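You operate a simulated robot arm through the tools that you are given. There is no shell and no other tool. Be economical: measure what you need, move in short steps, check, and stop when the job is done.

You run a simulated robot arm. Do the job below in one go: nothing can be reset, and whatever is moved stays where it is left.

TASK
Wipe the gold block clean, then brush blue primer on its top.
Fine: use the teal pad and the short brush and put both back. The other blocks stay as they are; do not turn the turntable.
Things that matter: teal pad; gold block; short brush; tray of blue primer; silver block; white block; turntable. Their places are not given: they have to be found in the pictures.

The check looks at the end state, three seconds after you hand in, the way a careful person would. Anything else that was tipped, shoved, dropped, spilled or broken makes it a failure.

THE ROBOT
A 5-joint arm with a two-finger parallel gripper, fixed in place. Base frame: the origin is at the foot of the arm, x ahead of it, y to its left, z up; the work surface is at about z = 0. Units: mm, degrees, N and s.
With the tool pointing down near the work surface it reaches from about 260 to 680 mm from the base axis. Its first joint turns from -66.0 to 66.0 degrees. The tool tilts only in the upright plane through the base axis and itself; it spins freely about its own axis. Payload 2.9 kg.
Tool frame: the origin (TCP) lies between the finger pads and is the grasp point; the fingertips stand 30 mm ahead of it; z points along the fingers, y is the line along which they close. The gripper opens to 110 mm. The fingers are 20 mm wide and 10 mm thick; the gripper's body (48 by 112 mm) begins 55 mm behind the TCP.
Orientation is that of the tool frame in the base frame, as [roll, pitch, yaw] about the fixed x, y, z axes, in that order (R = Rz(yaw) Ry(pitch) Rx(roll)). With the fingers straight down and closing along the base's y, the tool's x points along the base's -x, its y along +y and its z along -z.

THE INTERFACE
- The arm moves only by the tool apply_moves. Its argument "motion" is one flat list of numbers, 7 for each row, row after row: the shift along the tool's x, y, z in mm, then the turn, a rotation vector about the tool's x, y, z in degrees, then the opening, from 0 (shut) to 1 (fully open). In form: [dx, dy, dz, ax, ay, az, hand, dx, dy, dz, ax, ay, az, hand, ...]. A call has 1 to 8 rows; each row is the pose to reach, as a shift and turn from the pose commanded when the call began, along the tool's axes at that moment. Each row takes 0.2 s and may step no farther than 50 mm and 8.6 degrees from the row before; otherwise, or with a gripper value out of range, the whole call is refused. A pose out of reach is approached as far as the arm can. The call stops where the force on the tool passes 40 N (or 10 N more than at its start, if that is more) or the arm is blocked; 0.2 s more then pass. The fingers move at their own pace (about 108 mm/s each) and stop on an object; they squeeze with about 42 N. The grip force told is the motor's: it shows also when the fingers shut on nothing. Time passes only in rows, and 0.2 s behind the last, so rows that repeat a pose let the fingers close. The reply holds the time, the measured pose of the TCP, the force on the tool along the base axes, the opening and the grip force, in the units named above and with some noise, and new pictures: "show" is both (left out), scene, wrist or none.
- Cameras (640 x 400 px; columns grow to the right, rows downward): "scene" is fixed at [42, -455.2, 603.3]; the picture's right is [0.71, -0.70, 0.00], its down [-0.39, -0.40, -0.83] and it looks along [0.58, 0.59, -0.56] (base axes); focal length 305 px, centre (320, 200). "wrist" rides on the gripper at [-36, 0, -57] in the tool frame; the picture's right is [0.00, -1.00, 0.00], its down [0.97, 0.00, -0.24] and it looks along [0.24, 0.00, 0.97] (tool axes); focal length 218 px, centre (320, 200).
- probe_pixels(camera, pixels): there is no depth. For up to 12 entries [column, row, z] of the newest picture of that camera ("zoom" is the newest enlarged one), the place [x, y] in the base frame at which the ray of that pixel passes the height z, good to about 2 mm. No time passes.
- inspect(camera, box): a new picture of the part [left, top, right, bottom] of that camera's present view, enlarged. No time passes.
- close_job(): hands the job in; it is judged then, once.

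Keep the steps short. Do not move on a guess: measure, check each grasp and each placing, and mend mistakes. In all there are 80 turns and 150 pictures (those below and enlarged ones count). Leave the gripper open and the arm clear of the work at the hand-in unless told otherwise, and finish with a single line.

The tools are called after "Request:" by a JSON object that holds its "method" and its "body". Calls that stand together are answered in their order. apply_moves: Moves the arm, as the interface text tells. Its arguments: {"type":"object","properties":{"motion":{"type":"array","items":{"type":"number"}},"show":{"type":"string","enum":["both","scene","wrist","none"]}},"required":["motion"]} The other tools are called the same way: probe_pixels (camera, pixels) gives the place at which the rays of pixels pass given heights; inspect (camera, box) takes an enlarged picture of a part of a camera's view; close_job () hands the job in.

At the start:

```text
t: 0.0
eef_pos: [426.2, -15.2, 371.0]
ee_rot: [-180.0, 0.0, -179.8]
contact_force: [-0.8, -0.2, 0.0]
grip_width: 110.1
grasp_force: 0.1
```

scene: 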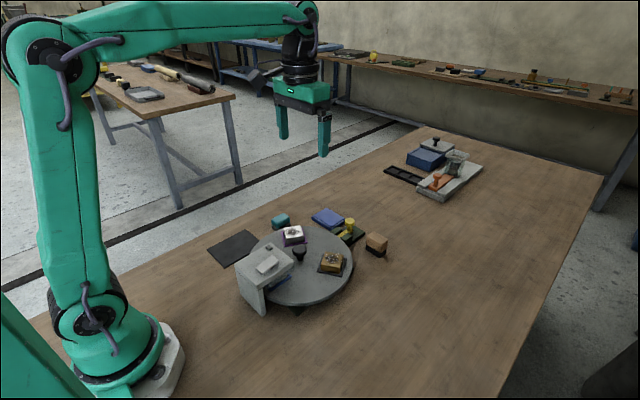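
wrist: 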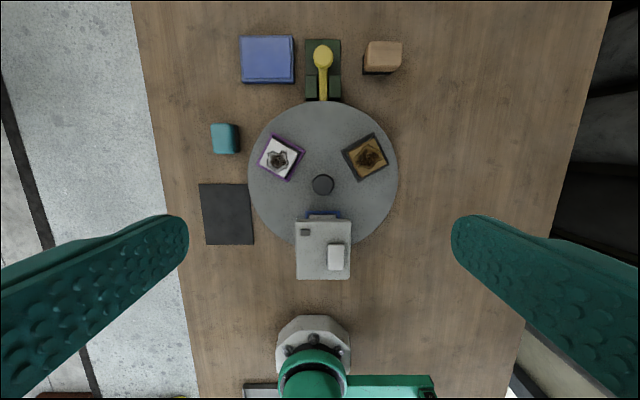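

I see a turntable with a white block and a gold block, a teal block (the pad?), a blue tray, a yellow brush on a green holder, and a tan block. I'll enlarge both views to identify them.

Request:
{"method": "inspect", "body": {"camera": "wrist", "box": [190, 20, 430, 170]}}

Request:
{"method": "inspect", "body": {"camera": "scene", "box": [200, 190, 400, 315]}}

Request:
{"method": "inspect", "body": {"camera": "scene", "box": [370, 120, 500, 210]}}

Request:
{"method": "inspect", "body": {"camera": "wrist", "box": [190, 160, 430, 310]}}

```text
2.67 times, centred on (310, 95) of wrist
```

zoom: 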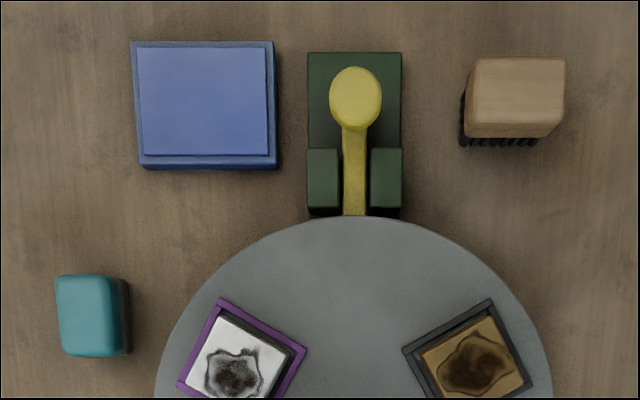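

```text
3.20 times, centred on (300, 252) of scene
```

zoom: 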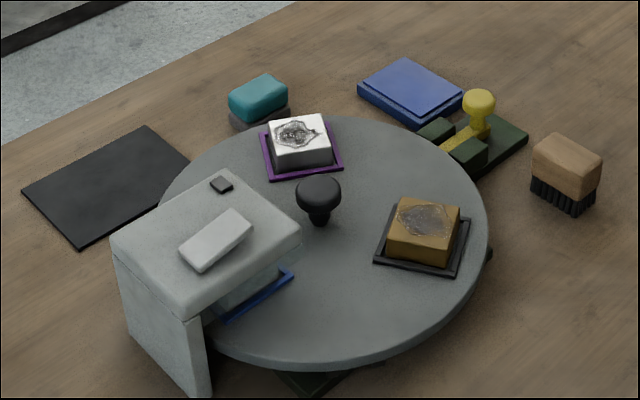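

```text
4.44 times, centred on (435, 165) of scene
```

zoom: 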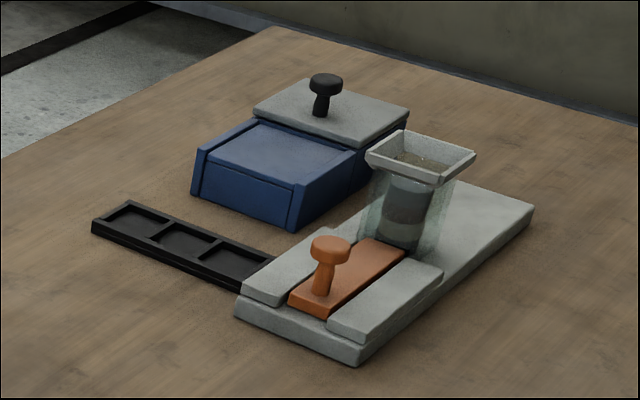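

```text
2.67 times, centred on (310, 235) of wrist
```

zoom: 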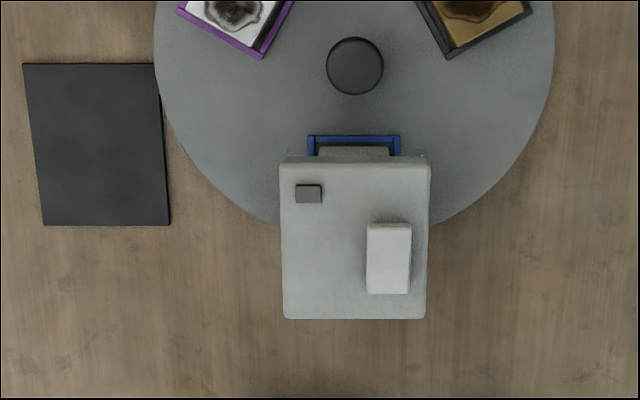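

The teal pad is at wrist (225,138). The short brush looks like the wooden block with black bristles at (384,56). The blue primer tray is at (266,58) and the gold block at (368,156). I'll probe each at several heights in both views to triangulate.

Request:
{"method": "probe_pixels", "body": {"camera": "wrist", "pixels": [[224.5, 138, 0], [224.5, 138, 40], [368, 156, 20], [368, 156, 60], [384, 56.5, 0], [384, 56.5, 60], [266, 58, 0], [266, 58, 30], [323, 184, 60], [323, 98, 20], [323, 57, 0], [323, 57, 50]]}}

Request:
{"method": "probe_pixels", "body": {"camera": "scene", "pixels": [[280.6, 220, 0], [280.6, 220, 40], [333, 257.5, 20], [333, 257.5, 60], [377.5, 238, 0], [377.5, 238, 60], [328, 216.5, 0], [328, 216.5, 30], [299.4, 250, 60], [350, 221, 20], [350, 221, 50]]}}

```text
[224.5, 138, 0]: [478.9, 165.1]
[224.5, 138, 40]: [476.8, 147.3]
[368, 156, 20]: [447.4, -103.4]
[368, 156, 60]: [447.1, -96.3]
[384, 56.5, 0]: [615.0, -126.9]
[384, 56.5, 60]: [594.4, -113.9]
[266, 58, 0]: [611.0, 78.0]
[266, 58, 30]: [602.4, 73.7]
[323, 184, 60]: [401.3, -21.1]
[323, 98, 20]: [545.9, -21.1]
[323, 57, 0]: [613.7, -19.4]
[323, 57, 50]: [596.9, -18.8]
```

```text
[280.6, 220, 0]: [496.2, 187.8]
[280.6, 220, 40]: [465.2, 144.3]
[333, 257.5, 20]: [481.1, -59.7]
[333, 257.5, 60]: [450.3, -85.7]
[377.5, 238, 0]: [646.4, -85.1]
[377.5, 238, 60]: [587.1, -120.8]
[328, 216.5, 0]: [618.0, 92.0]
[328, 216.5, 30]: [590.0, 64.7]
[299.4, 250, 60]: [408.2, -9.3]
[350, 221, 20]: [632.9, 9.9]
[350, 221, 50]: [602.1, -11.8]
```

Triangulated estimates: pad top about (477,151,32), gold top about (447,-95,68), brush top about (598,-116,50), tray about (607,76,14). Next I move above the pad for a closer look.

Request:
{"method": "apply_moves", "body": {"motion": [-8.5, 27.7, 33.3, 0, 0, 0, 1, -17, 55.3, 66.7, 0, 0, 0, 1, -25.5, 83, 100, 0, 0, 0, 1, -34, 110.7, 133.3, 0, 0, 0, 1, -42.5, 138.3, 166.7, 0, 0, 0, 1, -51, 166, 200, 0, 0, 0, 1, -51, 166, 200, 0, 0, 0, 1]}}

```text
t: 1.6
eef_pos: [476.0, 152.7, 169.5]
ee_rot: [179.9, 0.1, 180.0]
contact_force: [0.1, 0.3, 0.8]
grip_width: 110.0
grasp_force: 0.1
```

scene: 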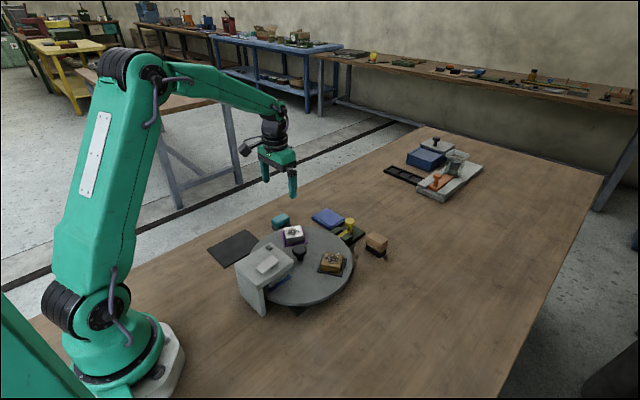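
wrist: 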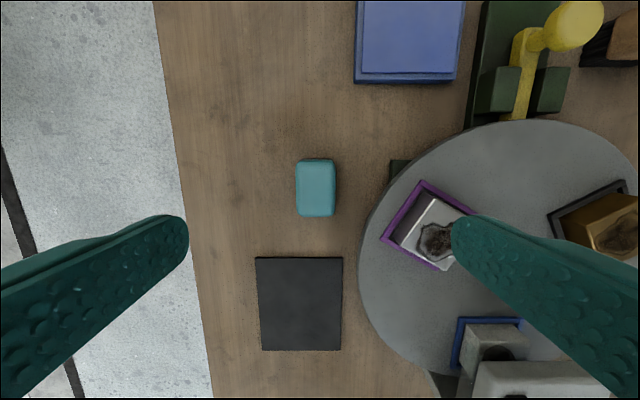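

The pad shows at columns 296–336, rows 159–217. I'll enlarge it and probe its edges.

Request:
{"method": "inspect", "body": {"camera": "wrist", "box": [276, 138, 356, 238]}}

Request:
{"method": "probe_pixels", "body": {"camera": "wrist", "pixels": [[296, 188, 32], [336, 188, 32], [316, 159, 32], [316, 217, 32], [255, 257, 0], [343, 257, 0], [263, 350, 0], [342, 350, 0]]}}

Request:
{"method": "inspect", "body": {"camera": "scene", "box": [240, 190, 320, 240]}}

```text
4.00 times, centred on (316, 188) of wrist
```

zoom: 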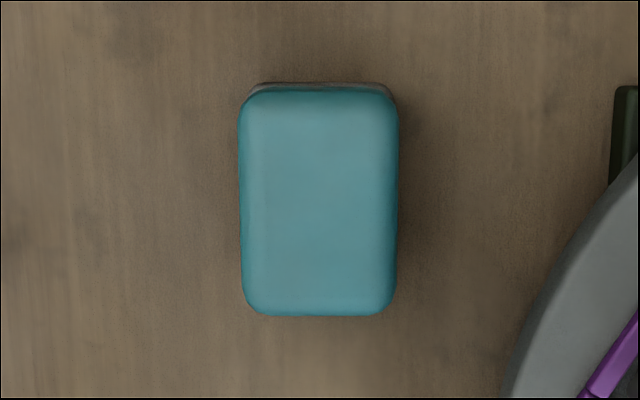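

```text
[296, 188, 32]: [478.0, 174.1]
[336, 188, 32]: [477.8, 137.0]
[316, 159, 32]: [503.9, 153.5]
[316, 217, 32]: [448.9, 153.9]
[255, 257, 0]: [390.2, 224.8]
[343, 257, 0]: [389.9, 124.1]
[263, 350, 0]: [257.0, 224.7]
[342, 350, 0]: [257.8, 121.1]
```

```text
8.00 times, centred on (280, 215) of scene
```

zoom: 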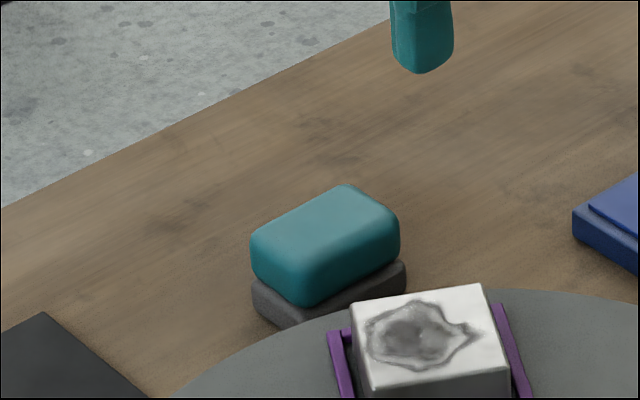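

The pad is about 36 mm wide in y and 53 mm in x, centred near (477,155). Its teal grip sits on a dark felt base. I descend with the fingers open to TCP z ≈ 43, which puts the tips at about z 13.

Request:
{"method": "apply_moves", "body": {"motion": [-1, 2, 40, 0, 0, 0, 0.7, -1, 2, 80, 0, 0, 0, 0.7, -1, 2, 105, 0, 0, 0, 0.7, -1, 2, 120, 0, 0, 0, 0.7, -1, 2, 127, 0, 0, 0, 0.7, -1, 2, 127, 0, 0, 0, 0.7]}}

Request:
{"method": "inspect", "body": {"camera": "scene", "box": [240, 180, 320, 230]}}

```text
t: 3.0
eef_pos: [477.6, 153.6, 44.3]
ee_rot: [-179.9, 0.0, -180.0]
contact_force: [-0.7, -1.0, 0.1]
grip_width: 77.1
grasp_force: 0.0
```

scene: 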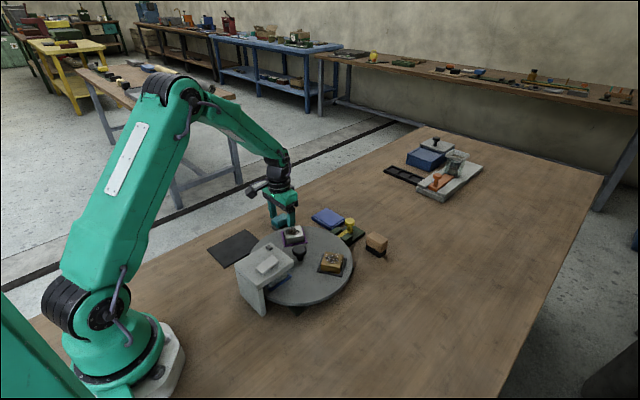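
wrist: 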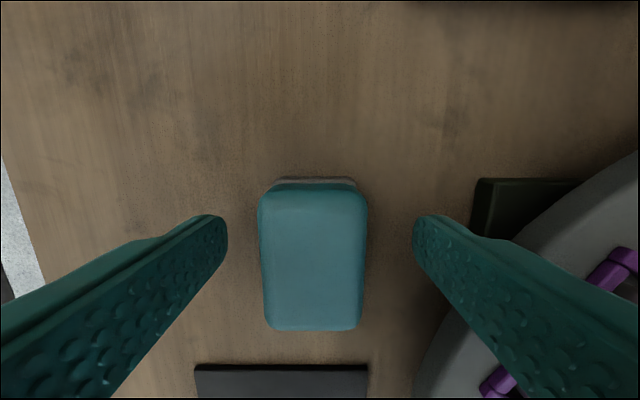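

```text
8.00 times, centred on (280, 205) of scene
```

zoom: 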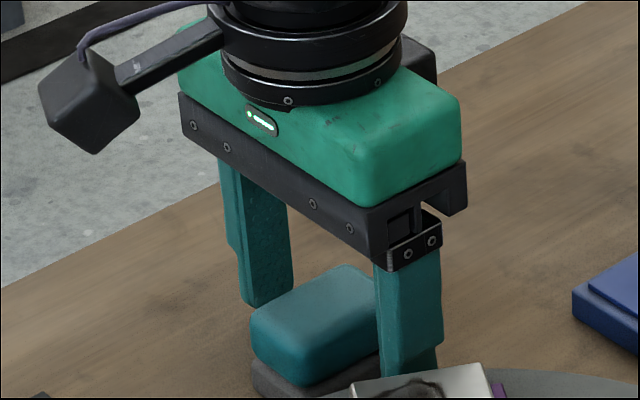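

The pad is about 2 mm to the +y side of the finger midline and well centred in x. I shift 2 mm and close.

Request:
{"method": "apply_moves", "body": {"motion": [0, 1.8, 1, 0, 0, 0, 0.7, 0, 1.8, 1, 0, 0, 0, 0.2, 0, 1.8, 1, 0, 0, 0, 0.2, 0, 1.8, 1, 0, 0, 0, 0.2, 0, 1.8, 1, 0, 0, 0, 0.2], "show": "wrist"}}

```text
t: 4.2
eef_pos: [477.6, 156.2, 44.4]
ee_rot: [180.0, 0.1, 180.0]
contact_force: [0.0, 0.4, 0.7]
grip_width: 35.5
grasp_force: 41.8
```

wrist: 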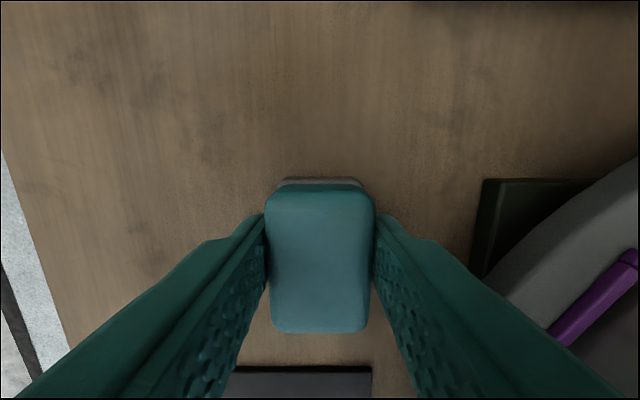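

Gripped at 35.5 mm, matching the pad. I lift and carry it over toward the gold block, staying high, so I can look at the block up close.

Request:
{"method": "apply_moves", "body": {"motion": [0, 0, -45, 0, 0, 0, 0.2, 0, 0, -92, 0, 0, 0, 0.2, 9.7, -41.5, -103, 0, 0, 0, 0.2, 19.3, -83, -114, 0, 0, 0, 0.2, 29, -125, -125, 0, 0, 0, 0.2, 38.7, -167, -136, 0, 0, 0, 0.2, 48.3, -208, -147, 0, 0, 0, 0.2, 58, -250, -157, 0, 0, 0, 0.2]}}

Request:
{"method": "inspect", "body": {"camera": "wrist", "box": [240, 80, 400, 180]}}

Request:
{"method": "inspect", "body": {"camera": "scene", "box": [260, 190, 390, 290]}}

```text
t: 6.0
eef_pos: [420.4, -95.3, 200.2]
ee_rot: [-179.9, 0.0, -179.8]
contact_force: [0.3, -0.4, -0.6]
grip_width: 35.4
grasp_force: 41.6
```

scene: 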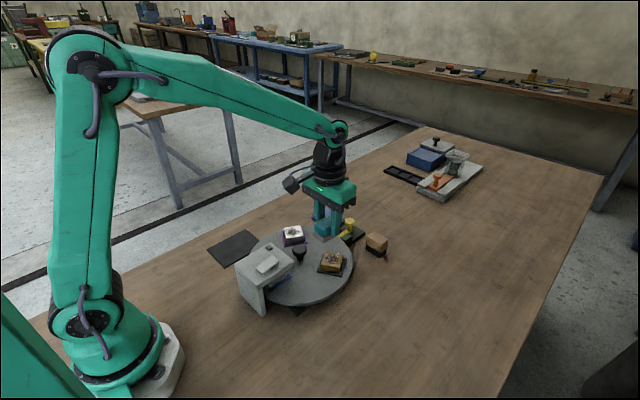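
wrist: 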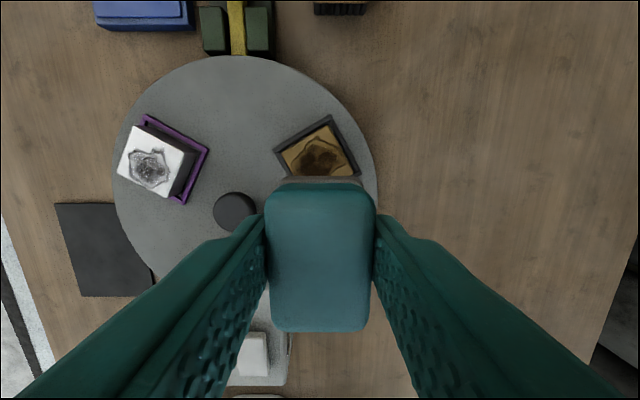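

```text
4.00 times, centred on (320, 130) of wrist
```

zoom: 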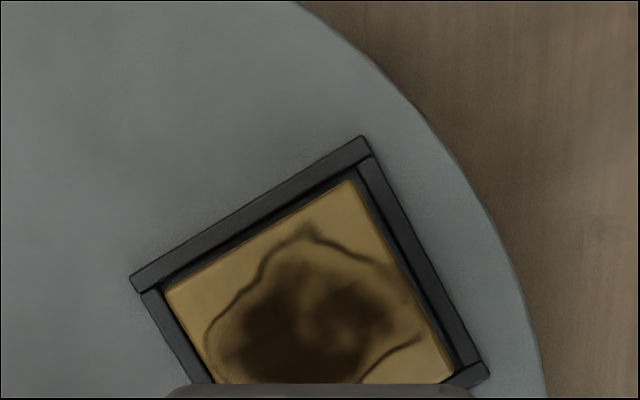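

```text
4.00 times, centred on (325, 240) of scene
```

zoom: 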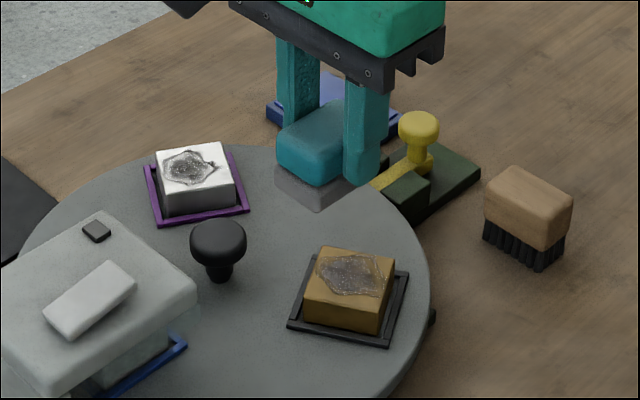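

Gold block top corners are at full-picture (281.3,153.3), (327.5,125.5) and (353.8,172.5). I probe those plus the turntable hub to get the size, angle and radial direction. Wiping radially won't twist the table.

Request:
{"method": "probe_pixels", "body": {"camera": "wrist", "pixels": [[281.3, 153.3, 68], [327.5, 125.5, 68], [353.8, 172.5, 68], [281.3, 153.3, 60], [327.5, 125.5, 60], [353.8, 172.5, 60], [235, 212, 70], [273, 151, 35], [331, 115.5, 35], [361, 173, 35], [235, 56, 30], [113, 165, 30]]}}

Request:
{"method": "probe_pixels", "body": {"camera": "scene", "pixels": [[339.8, 252, 68], [358.5, 255, 68], [352, 264.5, 68], [337, 262, 68], [339.8, 252, 60], [358.5, 255, 60]]}}

Request:
{"method": "inspect", "body": {"camera": "scene", "box": [310, 240, 374, 280]}}

```text
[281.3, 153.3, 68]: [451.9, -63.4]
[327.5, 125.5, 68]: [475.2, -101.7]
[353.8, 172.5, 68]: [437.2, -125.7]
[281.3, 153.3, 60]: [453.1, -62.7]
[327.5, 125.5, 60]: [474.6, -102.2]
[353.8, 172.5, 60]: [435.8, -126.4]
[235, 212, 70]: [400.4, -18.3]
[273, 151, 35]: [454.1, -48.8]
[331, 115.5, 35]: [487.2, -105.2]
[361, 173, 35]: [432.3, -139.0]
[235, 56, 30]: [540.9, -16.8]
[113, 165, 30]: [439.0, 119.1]
```

```text
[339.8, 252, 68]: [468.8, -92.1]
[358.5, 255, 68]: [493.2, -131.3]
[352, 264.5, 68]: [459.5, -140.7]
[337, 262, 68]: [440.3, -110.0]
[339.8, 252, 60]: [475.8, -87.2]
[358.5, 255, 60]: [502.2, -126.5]
```

```text
10.00 times, centred on (342, 260) of scene
```

zoom: 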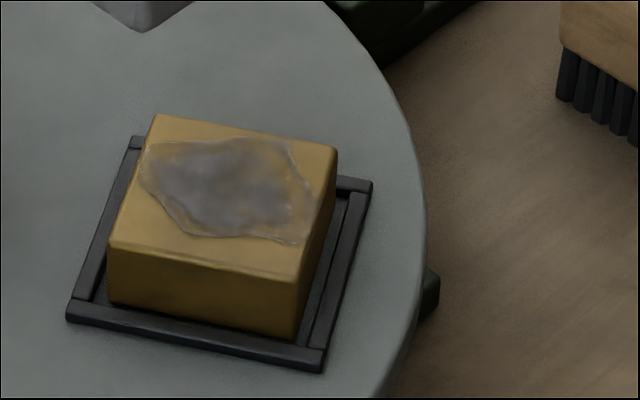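

The scene corner pixels I probed were off. The correct ones from this zoom are (325.5,251.5), (343.7,254.9), (339.7,268) and (320.8,264.5). I probe again for the true top height.

Request:
{"method": "probe_pixels", "body": {"camera": "scene", "pixels": [[325.5, 251.5, 68], [343.7, 254.9, 68], [339.7, 268, 68], [320.8, 264.5, 68], [325.5, 251.5, 60], [343.7, 254.9, 60], [339.7, 268, 60], [320.8, 264.5, 60]]}}

```text
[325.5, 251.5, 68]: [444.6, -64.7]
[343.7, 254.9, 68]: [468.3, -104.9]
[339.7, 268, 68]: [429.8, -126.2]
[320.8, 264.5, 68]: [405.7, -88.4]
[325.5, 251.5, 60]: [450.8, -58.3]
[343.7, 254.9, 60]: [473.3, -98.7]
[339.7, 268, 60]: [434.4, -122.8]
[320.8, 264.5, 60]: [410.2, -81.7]
```

The estimates agree on a gold top near z 62, centre (444,-94), 45 mm square. Its edges lie radially at about -58°. I move over it at TCP z 130 and spin the pad 32° so its long side spans the block tangentially.

Request:
{"method": "apply_moves", "body": {"motion": [-6, 0.3, 15, 0, 0, -8, 0.2, -12, 0.6, 30, 0, 0, -16, 0.2, -18, 1, 45, 0, 0, -24, 0.2, -23.6, 1.3, 60, 0, 0, -32, 0.2, -23.6, 1.3, 70, 0, 0, -32, 0.2, -23.6, 1.3, 70, 0, 0, -32, 0.2]}}

Request:
{"method": "inspect", "body": {"camera": "scene", "box": [290, 200, 386, 280]}}

```text
t: 7.4
eef_pos: [445.3, -93.0, 129.5]
ee_rot: [-180.0, 0.0, -148.0]
contact_force: [0.4, 0.3, -1.0]
grip_width: 35.4
grasp_force: 42.0
```

scene: 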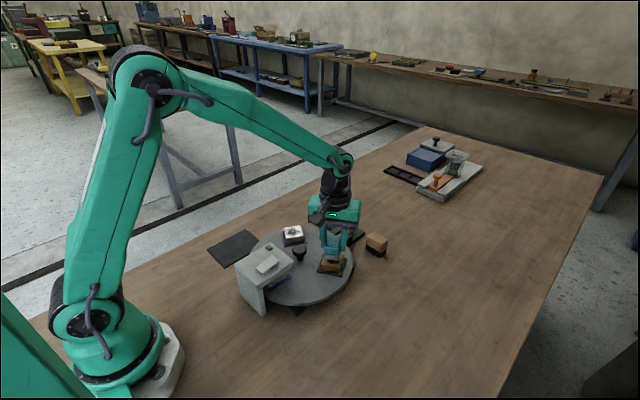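
wrist: 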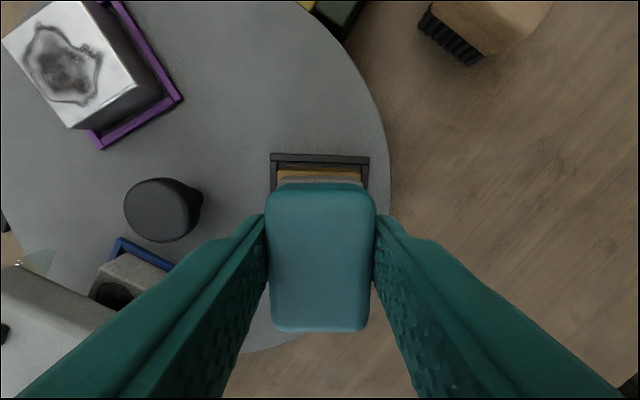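

```text
5.00 times, centred on (338, 240) of scene
```

zoom: 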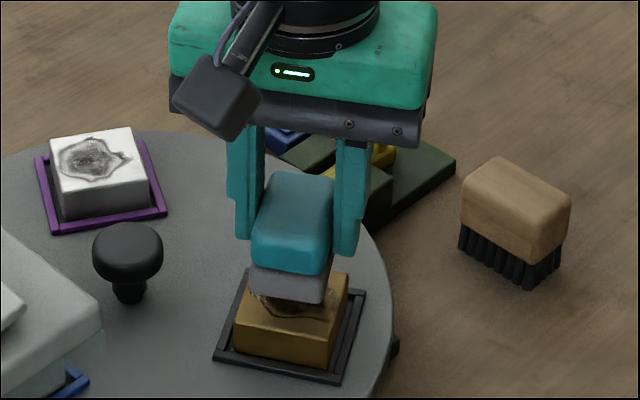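

Aligned: the gold's far edge (columns 277–362) is centred under the pad. I lower in small steps, watching for contact.

Request:
{"method": "apply_moves", "body": {"motion": [0, 0, 10, 0, 0, 0, 0.2, 0, 0, 16, 0, 0, 0, 0.2, 0, 0, 19, 0, 0, 0, 0.2, 0, 0, 21, 0, 0, 0, 0.2, 0, 0, 21, 0, 0, 0, 0.2], "show": "none"}}

Request:
{"method": "inspect", "body": {"camera": "scene", "box": [300, 220, 372, 280]}}

```text
t: 8.6
eef_pos: [444.7, -93.8, 109.3]
ee_rot: [179.9, -0.1, -148.0]
contact_force: [-0.2, 0.7, -1.5]
grip_width: 35.4
grasp_force: 41.6
```

```text
6.67 times, centred on (336, 250) of scene
```

zoom: 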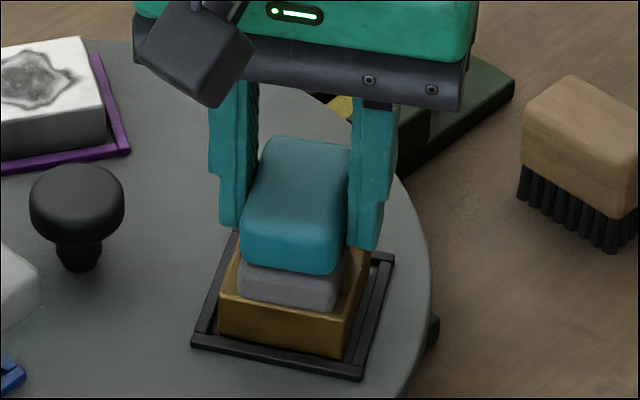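

Very near contact, with no force yet. I go lower in 1 mm steps.

Request:
{"method": "apply_moves", "body": {"motion": [0, 0, 1, 0, 0, 0, 0.2, 0, 0, 2, 0, 0, 0, 0.2, 0, 0, 3, 0, 0, 0, 0.2, 0, 0, 3, 0, 0, 0, 0.2], "show": "none"}}

```text
t: 9.6
eef_pos: [445.3, -94.1, 107.3]
ee_rot: [-179.9, 0.1, -147.9]
contact_force: [-1.7, 2.0, 12.7]
grip_width: 35.3
grasp_force: 42.0
```

Contact at 12.7 N. Now I wipe with radial strokes of ±15 mm.

Request:
{"method": "apply_moves", "body": {"motion": [0, 8, 0, 0, 0, 0, 0.2, 0, 15, 0, 0, 0, 0, 0.2, 0, 7, 0, 0, 0, 0, 0.2, 0, -1, 0, 0, 0, 0, 0.2, 0, -9, 0, 0, 0, 0, 0.2, 0, -15, 0, 0, 0, 0, 0.2, 0, -7, 0, 0, 0, 0, 0.2, 0, 0, 0, 0, 0, 0, 0.2], "show": "wrist"}}

Request:
{"method": "inspect", "body": {"camera": "scene", "box": [300, 220, 372, 280]}}

```text
t: 11.4
eef_pos: [444.4, -94.0, 107.5]
ee_rot: [-179.8, 0.2, -148.0]
contact_force: [4.5, -8.2, 21.9]
grip_width: 35.2
grasp_force: 41.9
```

wrist: 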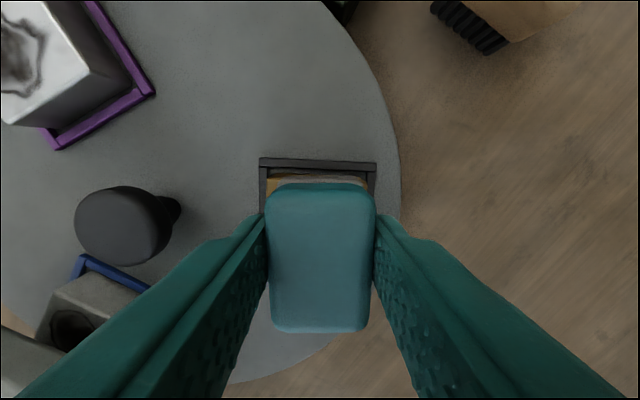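

```text
6.67 times, centred on (336, 250) of scene
```

zoom: 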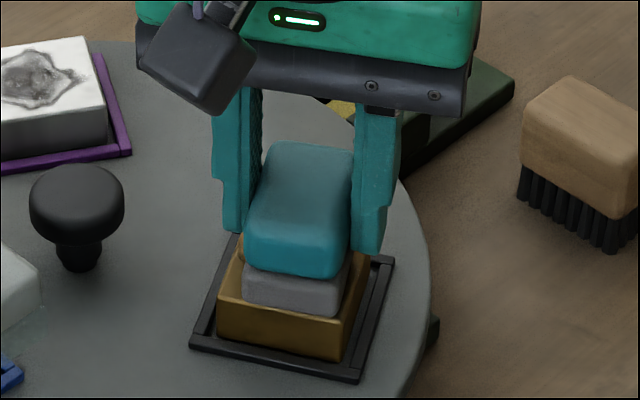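

Force is 22 N with the friction radial, and the table hasn't turned. I do one more pass, then lift and step back to look.

Request:
{"method": "apply_moves", "body": {"motion": [3, 8, 0, 0, 0, 0, 0.2, 3, 15, 0, 0, 0, 0, 0.2, 0, 7, 0, 0, 0, 0, 0.2, -3, -1, 0, 0, 0, 0, 0.2, -3, -9, 0, 0, 0, 0, 0.2, -3, -15, 0, 0, 0, 0, 0.2, 0, -7, 0, 0, 0, 0, 0.2, 0, 0, 0, 0, 0, 0, 0.2], "show": "none"}}

Request:
{"method": "apply_moves", "body": {"motion": [0, 0, -40, 0, 0, 0, 0.2, 25, 0, -70, 0, 0, 0, 0.2, 50, 0, -100, 0, 0, 0, 0.2, 50, 0, -100, 0, 0, 0, 0.2]}}

Request:
{"method": "inspect", "body": {"camera": "scene", "box": [300, 220, 372, 280]}}

```text
t: 13.2
eef_pos: [445.8, -93.7, 106.3]
ee_rot: [-179.8, 0.3, -148.1]
contact_force: [4.9, -8.2, 18.5]
grip_width: 35.0
grasp_force: 42.4
```

```text
t: 14.2
eef_pos: [401.2, -119.9, 206.5]
ee_rot: [179.9, 0.1, -148.1]
contact_force: [0.3, 0.0, -0.7]
grip_width: 35.4
grasp_force: 42.0
```

scene: 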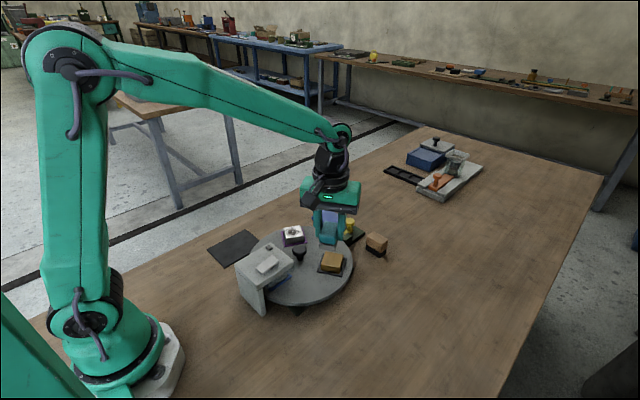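
wrist: 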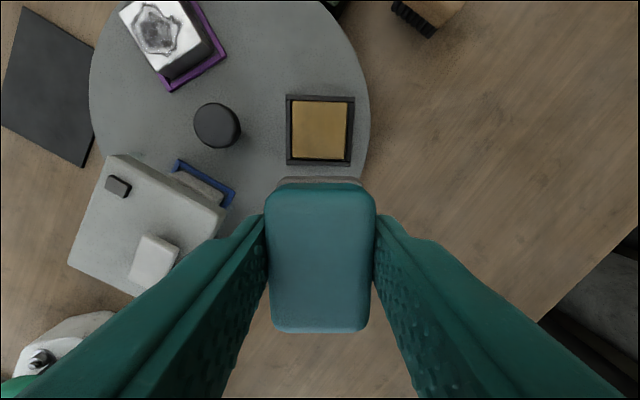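

```text
6.67 times, centred on (336, 250) of scene
```

zoom: 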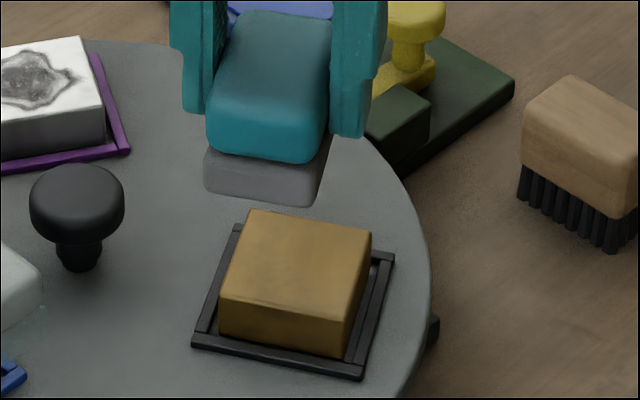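

The gold top looks clean. I confirm with a wrist close-up.

Request:
{"method": "inspect", "body": {"camera": "wrist", "box": [272, 85, 368, 175]}}

```text
4.44 times, centred on (320, 130) of wrist
```

zoom: 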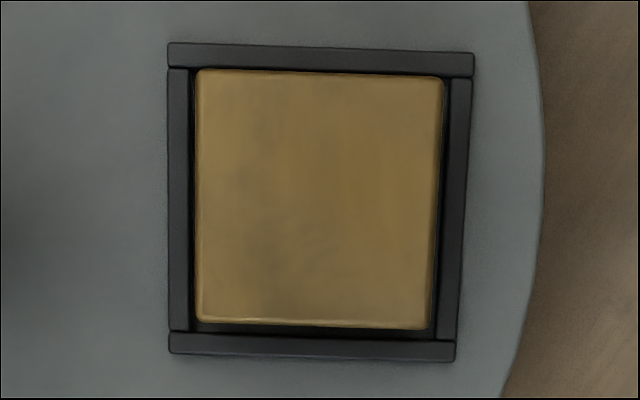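

There's slight mottling that might be residue, so I do one more pass to be safe.

Request:
{"method": "apply_moves", "body": {"motion": [-25, 0, 30, 0, 0, 0, 0.2, -50, 0, 60, 0, 0, 0, 0.2, -50, 0, 90, 0, 0, 0, 0.2, -50, 0, 97, 0, 0, 0, 0.2, -50, 0, 100, 0, 0, 0, 0.2, -50, 0, 100, 0, 0, 0, 0.2], "show": "none"}}

Request:
{"method": "apply_moves", "body": {"motion": [0, 8, 0, 0, 0, 0, 0.2, 0, 15, 0, 0, 0, 0, 0.2, 0, 7, 0, 0, 0, 0, 0.2, 0, -1, 0, 0, 0, 0, 0.2, 0, -9, 0, 0, 0, 0, 0.2, 0, -15, 0, 0, 0, 0, 0.2, 0, -7, 0, 0, 0, 0, 0.2, 0, 0, 0, 0, 0, 0, 0.2], "show": "none"}}

Request:
{"method": "apply_moves", "body": {"motion": [0, 8, 0, 0, 0, 0, 0.2, 0, 15, 0, 0, 0, 0, 0.2, 0, 7, 0, 0, 0, 0, 0.2, 0, -1, 0, 0, 0, 0, 0.2, 0, -9, 0, 0, 0, 0, 0.2, 0, -15, 0, 0, 0, 0, 0.2, 0, -7, 0, 0, 0, 0, 0.2, 0, 0, 0, 0, 0, 0, 0.2], "show": "none"}}

Request:
{"method": "apply_moves", "body": {"motion": [0, 0, -40, 0, 0, 0, 0.2, 25, 0, -70, 0, 0, 0, 0.2, 50, 0, -100, 0, 0, 0, 0.2, 50, 0, -100, 0, 0, 0, 0.2], "show": "none"}}

Request:
{"method": "inspect", "body": {"camera": "wrist", "box": [272, 85, 368, 175]}}

```text
t: 15.6
eef_pos: [443.7, -93.7, 107.7]
ee_rot: [-180.0, 0.1, -147.9]
contact_force: [-2.9, 3.5, 14.7]
grip_width: 35.3
grasp_force: 42.3
```

```text
t: 17.4
eef_pos: [445.1, -94.4, 106.2]
ee_rot: [-179.9, 0.1, -147.9]
contact_force: [4.0, -5.3, 13.2]
grip_width: 35.3
grasp_force: 42.4
```

```text
t: 19.2
eef_pos: [445.9, -94.4, 105.8]
ee_rot: [-179.9, 0.0, -147.9]
contact_force: [3.9, -6.4, 16.5]
grip_width: 35.3
grasp_force: 42.0
```

```text
t: 20.2
eef_pos: [401.3, -120.4, 205.8]
ee_rot: [180.0, 0.0, -148.0]
contact_force: [-0.3, -0.1, 0.0]
grip_width: 35.2
grasp_force: 42.3
```

```text
4.44 times, centred on (320, 130) of wrist
```

zoom: 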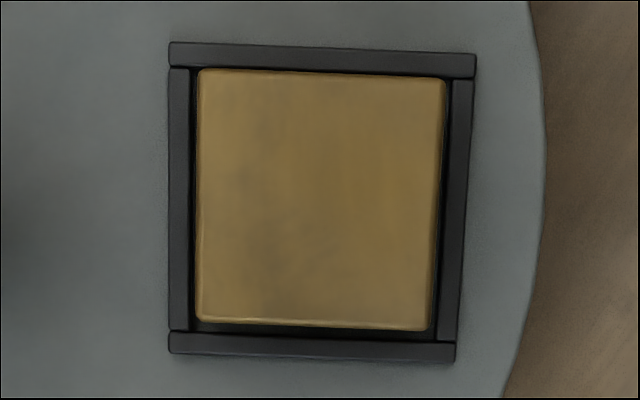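

Identical appearance, so the mottling is just surface texture and the block is clean. I carry the pad back to its starting place and spin it back 32°.

Request:
{"method": "apply_moves", "body": {"motion": [-30.1, 27.5, 0, 0, 0, 8, 0.2, -60.3, 55.1, 0, 0, 0, 16, 0.2, -90.4, 82.6, 0, 0, 0, 24, 0.2, -120.6, 110.1, 0, 0, 0, 32, 0.2, -150.7, 137.6, 0, 0, 0, 32, 0.2, -180.9, 165.2, 0, 0, 0, 32, 0.2, -211, 192.7, 40, 0, 0, 32, 0.2, -211, 192.7, 80, 0, 0, 32, 0.2], "show": "wrist"}}

```text
refused: row 7 steps farther than a row can; nothing moved
```

Request:
{"method": "apply_moves", "body": {"motion": [-30.1, 27.5, 0, 0, 0, 8, 0.2, -60.3, 55.1, 0, 0, 0, 16, 0.2, -90.4, 82.6, 0, 0, 0, 24, 0.2, -120.6, 110.1, 0, 0, 0, 32, 0.2, -150.7, 137.6, 0, 0, 0, 32, 0.2, -180.9, 165.2, 0, 0, 0, 32, 0.2, -211, 192.7, 25, 0, 0, 32, 0.2, -211, 192.7, 73, 0, 0, 32, 0.2], "show": "wrist"}}

```text
t: 22.0
eef_pos: [478.8, 155.7, 133.2]
ee_rot: [-180.0, 0.0, -180.0]
contact_force: [0.0, 0.6, -0.4]
grip_width: 35.5
grasp_force: 41.9
```

wrist: 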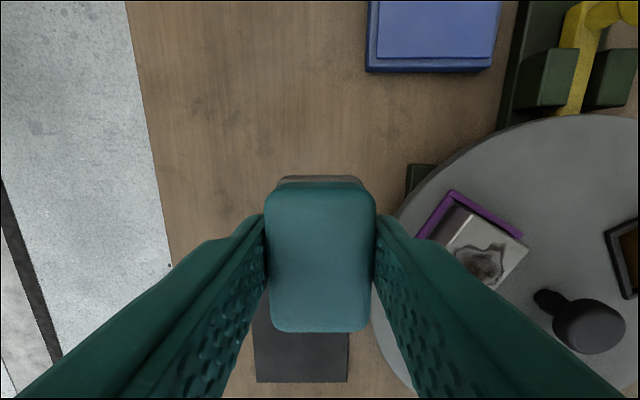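

At the pad's original spot (478.8,155.7), the view matches the one at pickup. I lower it the last 90 mm, slowing at the end.

Request:
{"method": "apply_moves", "body": {"motion": [0, 0, 40, 0, 0, 0, 0.2, 0, 0, 75, 0, 0, 0, 0.2, 0, 0, 85, 0, 0, 0, 0.2, 0, 0, 89, 0, 0, 0, 0.2, 0, 0, 90, 0, 0, 0, 0.2, 0, 0, 90, 0, 0, 0, 0.2], "show": "wrist"}}

```text
t: 23.4
eef_pos: [477.5, 155.1, 43.5]
ee_rot: [-179.9, 0.0, -179.9]
contact_force: [0.1, -0.2, -0.9]
grip_width: 35.4
grasp_force: 41.9
```

wrist: 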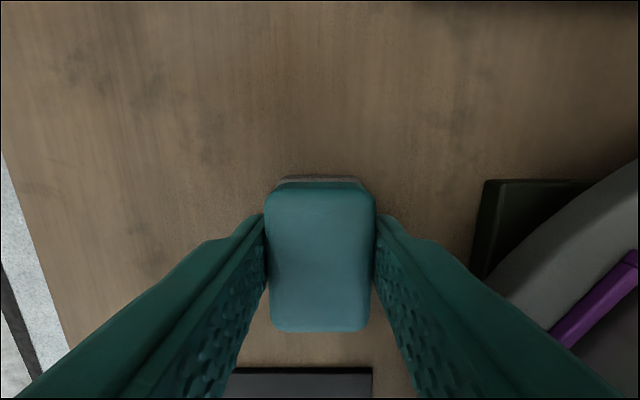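

The picture matches the pickup view exactly. I ease down 0.7 mm, open, and lift.

Request:
{"method": "apply_moves", "body": {"motion": [0, 0, 0.7, 0, 0, 0, 0.2, 0, 0, 0.7, 0, 0, 0, 0.5, 0, 0, 0.7, 0, 0, 0, 0.7, 0, 0, 0.7, 0, 0, 0, 0.7, 0, 0, -40, 0, 0, 0, 0.7, 0, 0, -80, 0, 0, 0, 0.7, 0, 0, -127, 0, 0, 0, 0.7]}}

Request:
{"method": "inspect", "body": {"camera": "scene", "box": [240, 190, 320, 240]}}

```text
t: 25.0
eef_pos: [479.3, 154.7, 171.8]
ee_rot: [180.0, -0.1, -180.0]
contact_force: [0.1, -0.1, -0.6]
grip_width: 77.0
grasp_force: 0.1
```

scene: 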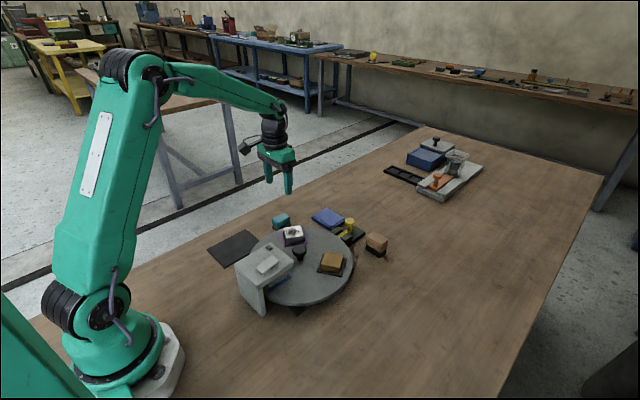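
wrist: 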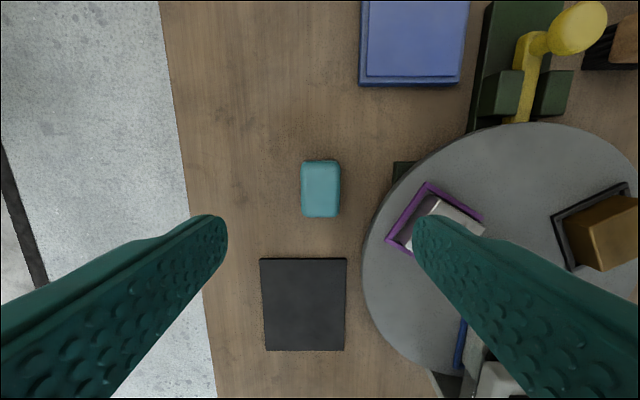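

```text
8.00 times, centred on (280, 215) of scene
```

zoom: 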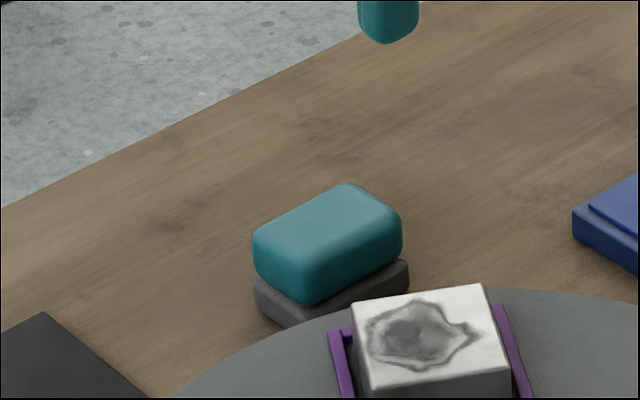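

The pad is back within about a millimetre. Now I go above the brush near (590,-116) at z 200, hand open.

Request:
{"method": "apply_moves", "body": {"motion": [-16, -38.6, -10, 0, 0, 0, 1, -32, -77.1, -20, 0, 0, 0, 1, -48, -115.7, -30, 0, 0, 0, 1, -64, -154.3, -30, 0, 0, 0, 1, -80, -193, -30, 0, 0, 0, 1, -96, -231.5, -30, 0, 0, 0, 1, -112, -270, -30, 0, 0, 0, 1, -112, -270, -30, 0, 0, 0, 1]}}

Request:
{"method": "inspect", "body": {"camera": "wrist", "box": [260, 130, 400, 250]}}

Request:
{"method": "inspect", "body": {"camera": "scene", "box": [350, 220, 404, 265]}}

```text
t: 26.8
eef_pos: [591.4, -116.1, 202.0]
ee_rot: [-179.9, -0.1, -179.9]
contact_force: [0.4, -0.2, 1.1]
grip_width: 110.1
grasp_force: 0.2
```

scene: 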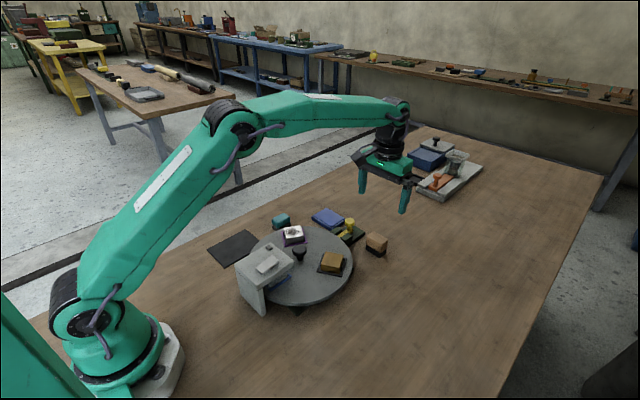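
wrist: 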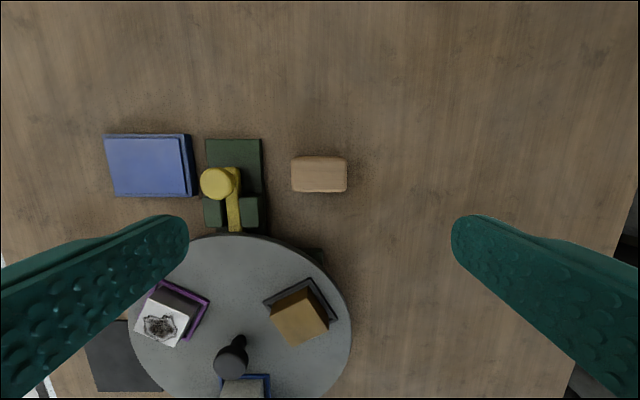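

```text
3.33 times, centred on (330, 190) of wrist
```

zoom: 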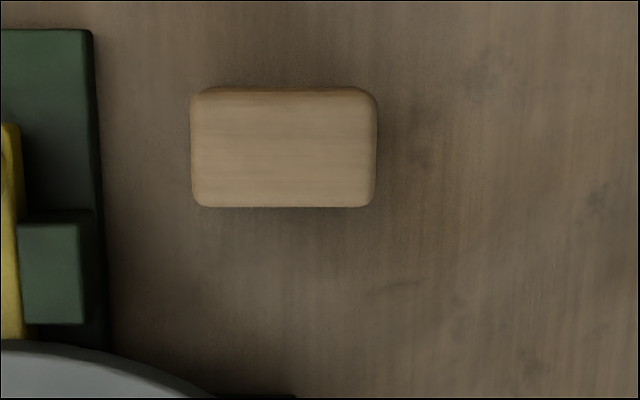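

```text
8.89 times, centred on (377, 242) of scene
```

zoom: 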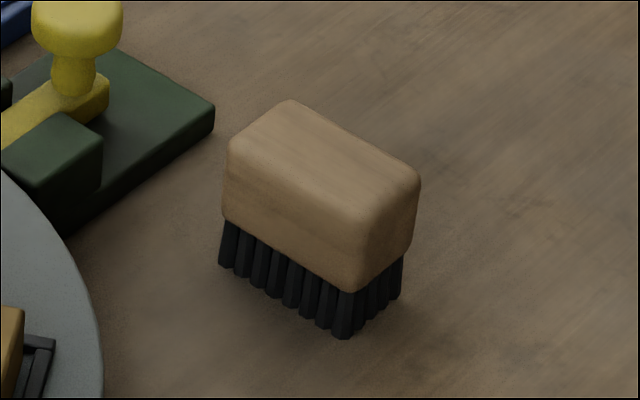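

The brush spans columns 291–347, rows 156–192, with its long side along y. I probe its edges and the green holder's edge, and measure the tray too.

Request:
{"method": "probe_pixels", "body": {"camera": "wrist", "pixels": [[291, 174, 50], [347, 174, 50], [319, 156, 50], [319, 192, 50], [262, 175, 10], [260, 198, 30], [104, 135, 18], [189, 134, 18], [112, 197, 18], [194, 196, 18], [220, 183, 45]]}}

Request:
{"method": "inspect", "body": {"camera": "wrist", "box": [90, 120, 270, 240]}}

Request:
{"method": "inspect", "body": {"camera": "scene", "box": [300, 195, 372, 250]}}

```text
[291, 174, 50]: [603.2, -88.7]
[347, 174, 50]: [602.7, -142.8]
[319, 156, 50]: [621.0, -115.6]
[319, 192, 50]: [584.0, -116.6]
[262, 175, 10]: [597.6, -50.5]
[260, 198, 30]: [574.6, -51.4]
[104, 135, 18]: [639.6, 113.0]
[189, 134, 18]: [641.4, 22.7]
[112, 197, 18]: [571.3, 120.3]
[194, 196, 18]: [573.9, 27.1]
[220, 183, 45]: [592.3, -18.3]
```

```text
3.33 times, centred on (180, 180) of wrist
```

zoom: 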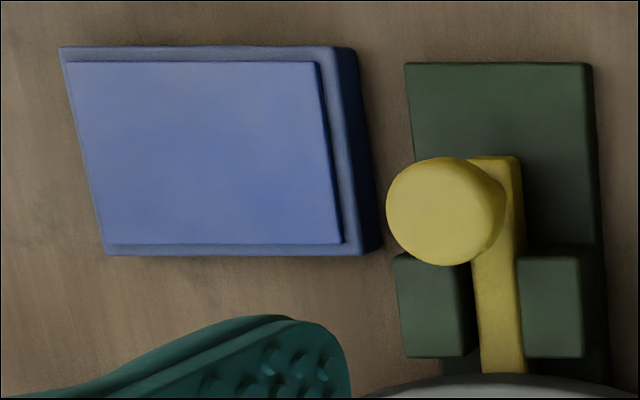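

```text
7.27 times, centred on (336, 222) of scene
```

zoom: 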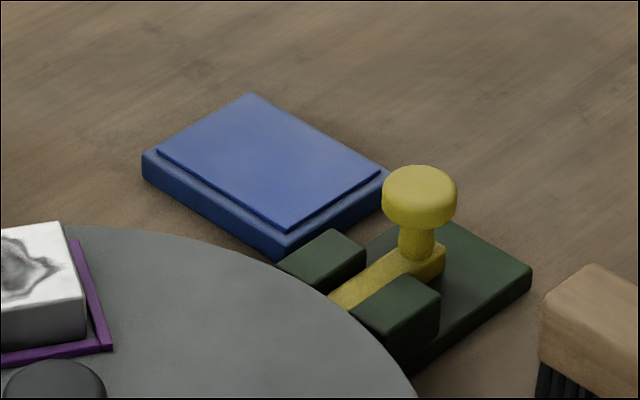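

The brush is centred at (602.5,-116), about 54 by 37 mm, and the holder is 15 mm clear of the finger. I descend to TCP z ≈ 54, with tips at about 24, level with the wood.

Request:
{"method": "apply_moves", "body": {"motion": [-11.5, 0, 45, 0, 0, 0, 0.77, -11.5, 0, 90, 0, 0, 0, 0.77, -11.5, 0, 125, 0, 0, 0, 0.77, -11.5, 0, 140, 0, 0, 0, 0.77, -11.5, 0, 147, 0, 0, 0, 0.77, -11.5, 0, 147, 0, 0, 0, 0.77], "show": "wrist"}}

Request:
{"method": "inspect", "body": {"camera": "scene", "box": [340, 200, 412, 265]}}

```text
t: 28.2
eef_pos: [602.8, -114.8, 53.0]
ee_rot: [-180.0, 0.1, 180.0]
contact_force: [0.2, 0.6, 0.3]
grip_width: 84.4
grasp_force: 0.0
```

wrist: 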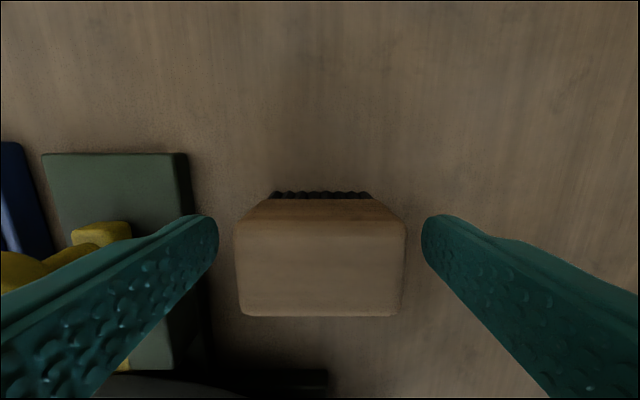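

```text
6.15 times, centred on (376, 232) of scene
```

zoom: 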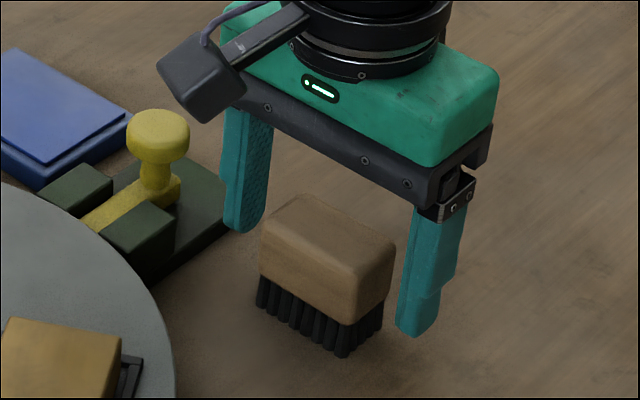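

Well centred in both directions. I close on the wood.

Request:
{"method": "apply_moves", "body": {"motion": [0, 0, 0, 0, 0, 0, 0.35, 0, 0, 0, 0, 0, 0, 0.35, 0, 0, 0, 0, 0, 0, 0.35, 0, 0, 0, 0, 0, 0, 0.35], "show": "wrist"}}

```text
t: 29.2
eef_pos: [601.0, -115.2, 54.4]
ee_rot: [-180.0, 0.0, -180.0]
contact_force: [-0.7, -0.3, 0.4]
grip_width: 53.2
grasp_force: 41.8
```

wrist: 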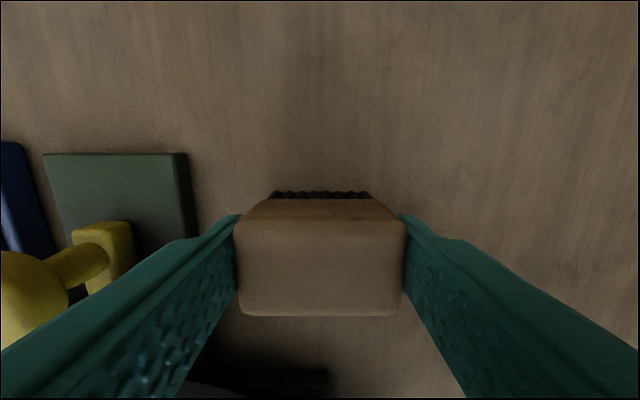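

Gripped at 53.2 mm. I lift and shift halfway so the tray comes into view.

Request:
{"method": "apply_moves", "body": {"motion": [0, 0, -40, 0, 0, 0, 0.35, 0, 0, -80, 0, 0, 0, 0.35, 0, 0, -125, 0, 0, 0, 0.35, 10, 35, -140, 0, 0, 0, 0.35, 20, 70, -150, 0, 0, 0, 0.35, 30, 105, -150, 0, 0, 0, 0.35, 30, 105, -150, 0, 0, 0, 0.35]}}

Request:
{"method": "inspect", "body": {"camera": "wrist", "box": [140, 100, 300, 200]}}

```text
t: 30.8
eef_pos: [572.2, -10.5, 201.8]
ee_rot: [180.0, 0.0, 180.0]
contact_force: [0.5, 0.3, -0.6]
grip_width: 53.3
grasp_force: 41.7
```

scene: 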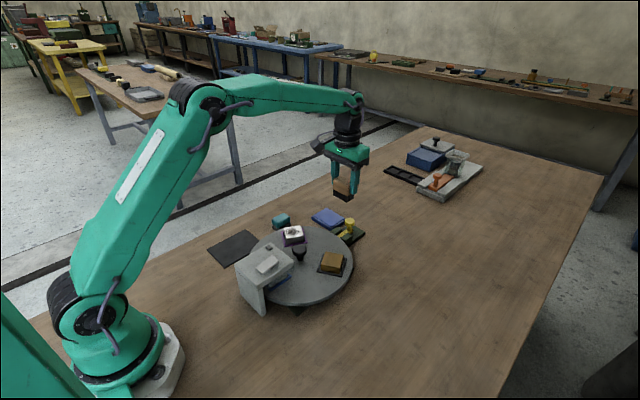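
wrist: 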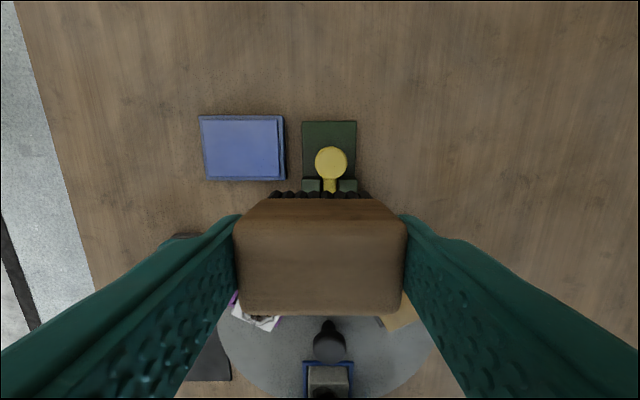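

```text
4.00 times, centred on (220, 150) of wrist
```

zoom: 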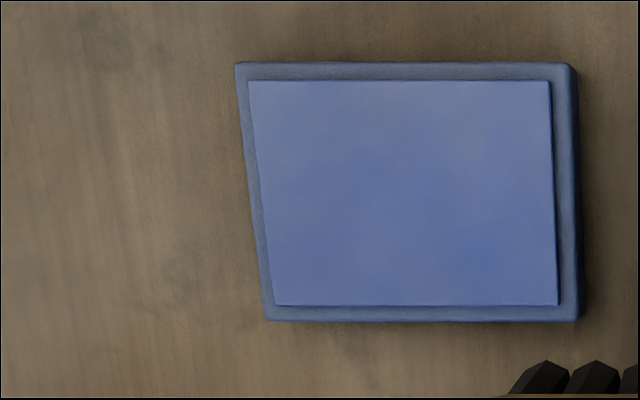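

Primer surface corners are at (202,120), (277,120), (279.5,176) and (207,176). I probe them at z 20.

Request:
{"method": "probe_pixels", "body": {"camera": "wrist", "pixels": [[202, 120, 20], [277, 120, 20], [279.5, 176, 20], [207, 176, 20]]}}

Request:
{"method": "probe_pixels", "body": {"camera": "scene", "pixels": [[320.7, 215.8, 20], [334.5, 207.8, 20], [352.5, 218.8, 20], [339.2, 227, 20]]}}

```text
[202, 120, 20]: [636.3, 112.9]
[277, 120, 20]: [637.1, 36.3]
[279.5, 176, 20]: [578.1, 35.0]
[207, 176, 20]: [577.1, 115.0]
```

```text
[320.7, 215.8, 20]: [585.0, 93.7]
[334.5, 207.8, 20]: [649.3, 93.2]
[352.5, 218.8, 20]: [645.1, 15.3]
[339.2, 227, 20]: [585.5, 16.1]
```

My scene pixels were offset because the zoom covers more than the box. Corrected corners: (313.6,215.1), (326.4,207.6), (344.5,218.2), (331.5,226.1).

Request:
{"method": "probe_pixels", "body": {"camera": "scene", "pixels": [[313.6, 215.1, 20], [326.4, 207.6, 20], [344.5, 218.2, 20], [331.5, 226.1, 20], [313.6, 215.1, 10], [344.5, 218.2, 10]]}}

```text
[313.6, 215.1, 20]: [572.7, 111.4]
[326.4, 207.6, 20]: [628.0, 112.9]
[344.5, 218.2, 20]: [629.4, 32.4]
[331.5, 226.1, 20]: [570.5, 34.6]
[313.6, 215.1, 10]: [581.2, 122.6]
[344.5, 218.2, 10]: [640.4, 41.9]
```

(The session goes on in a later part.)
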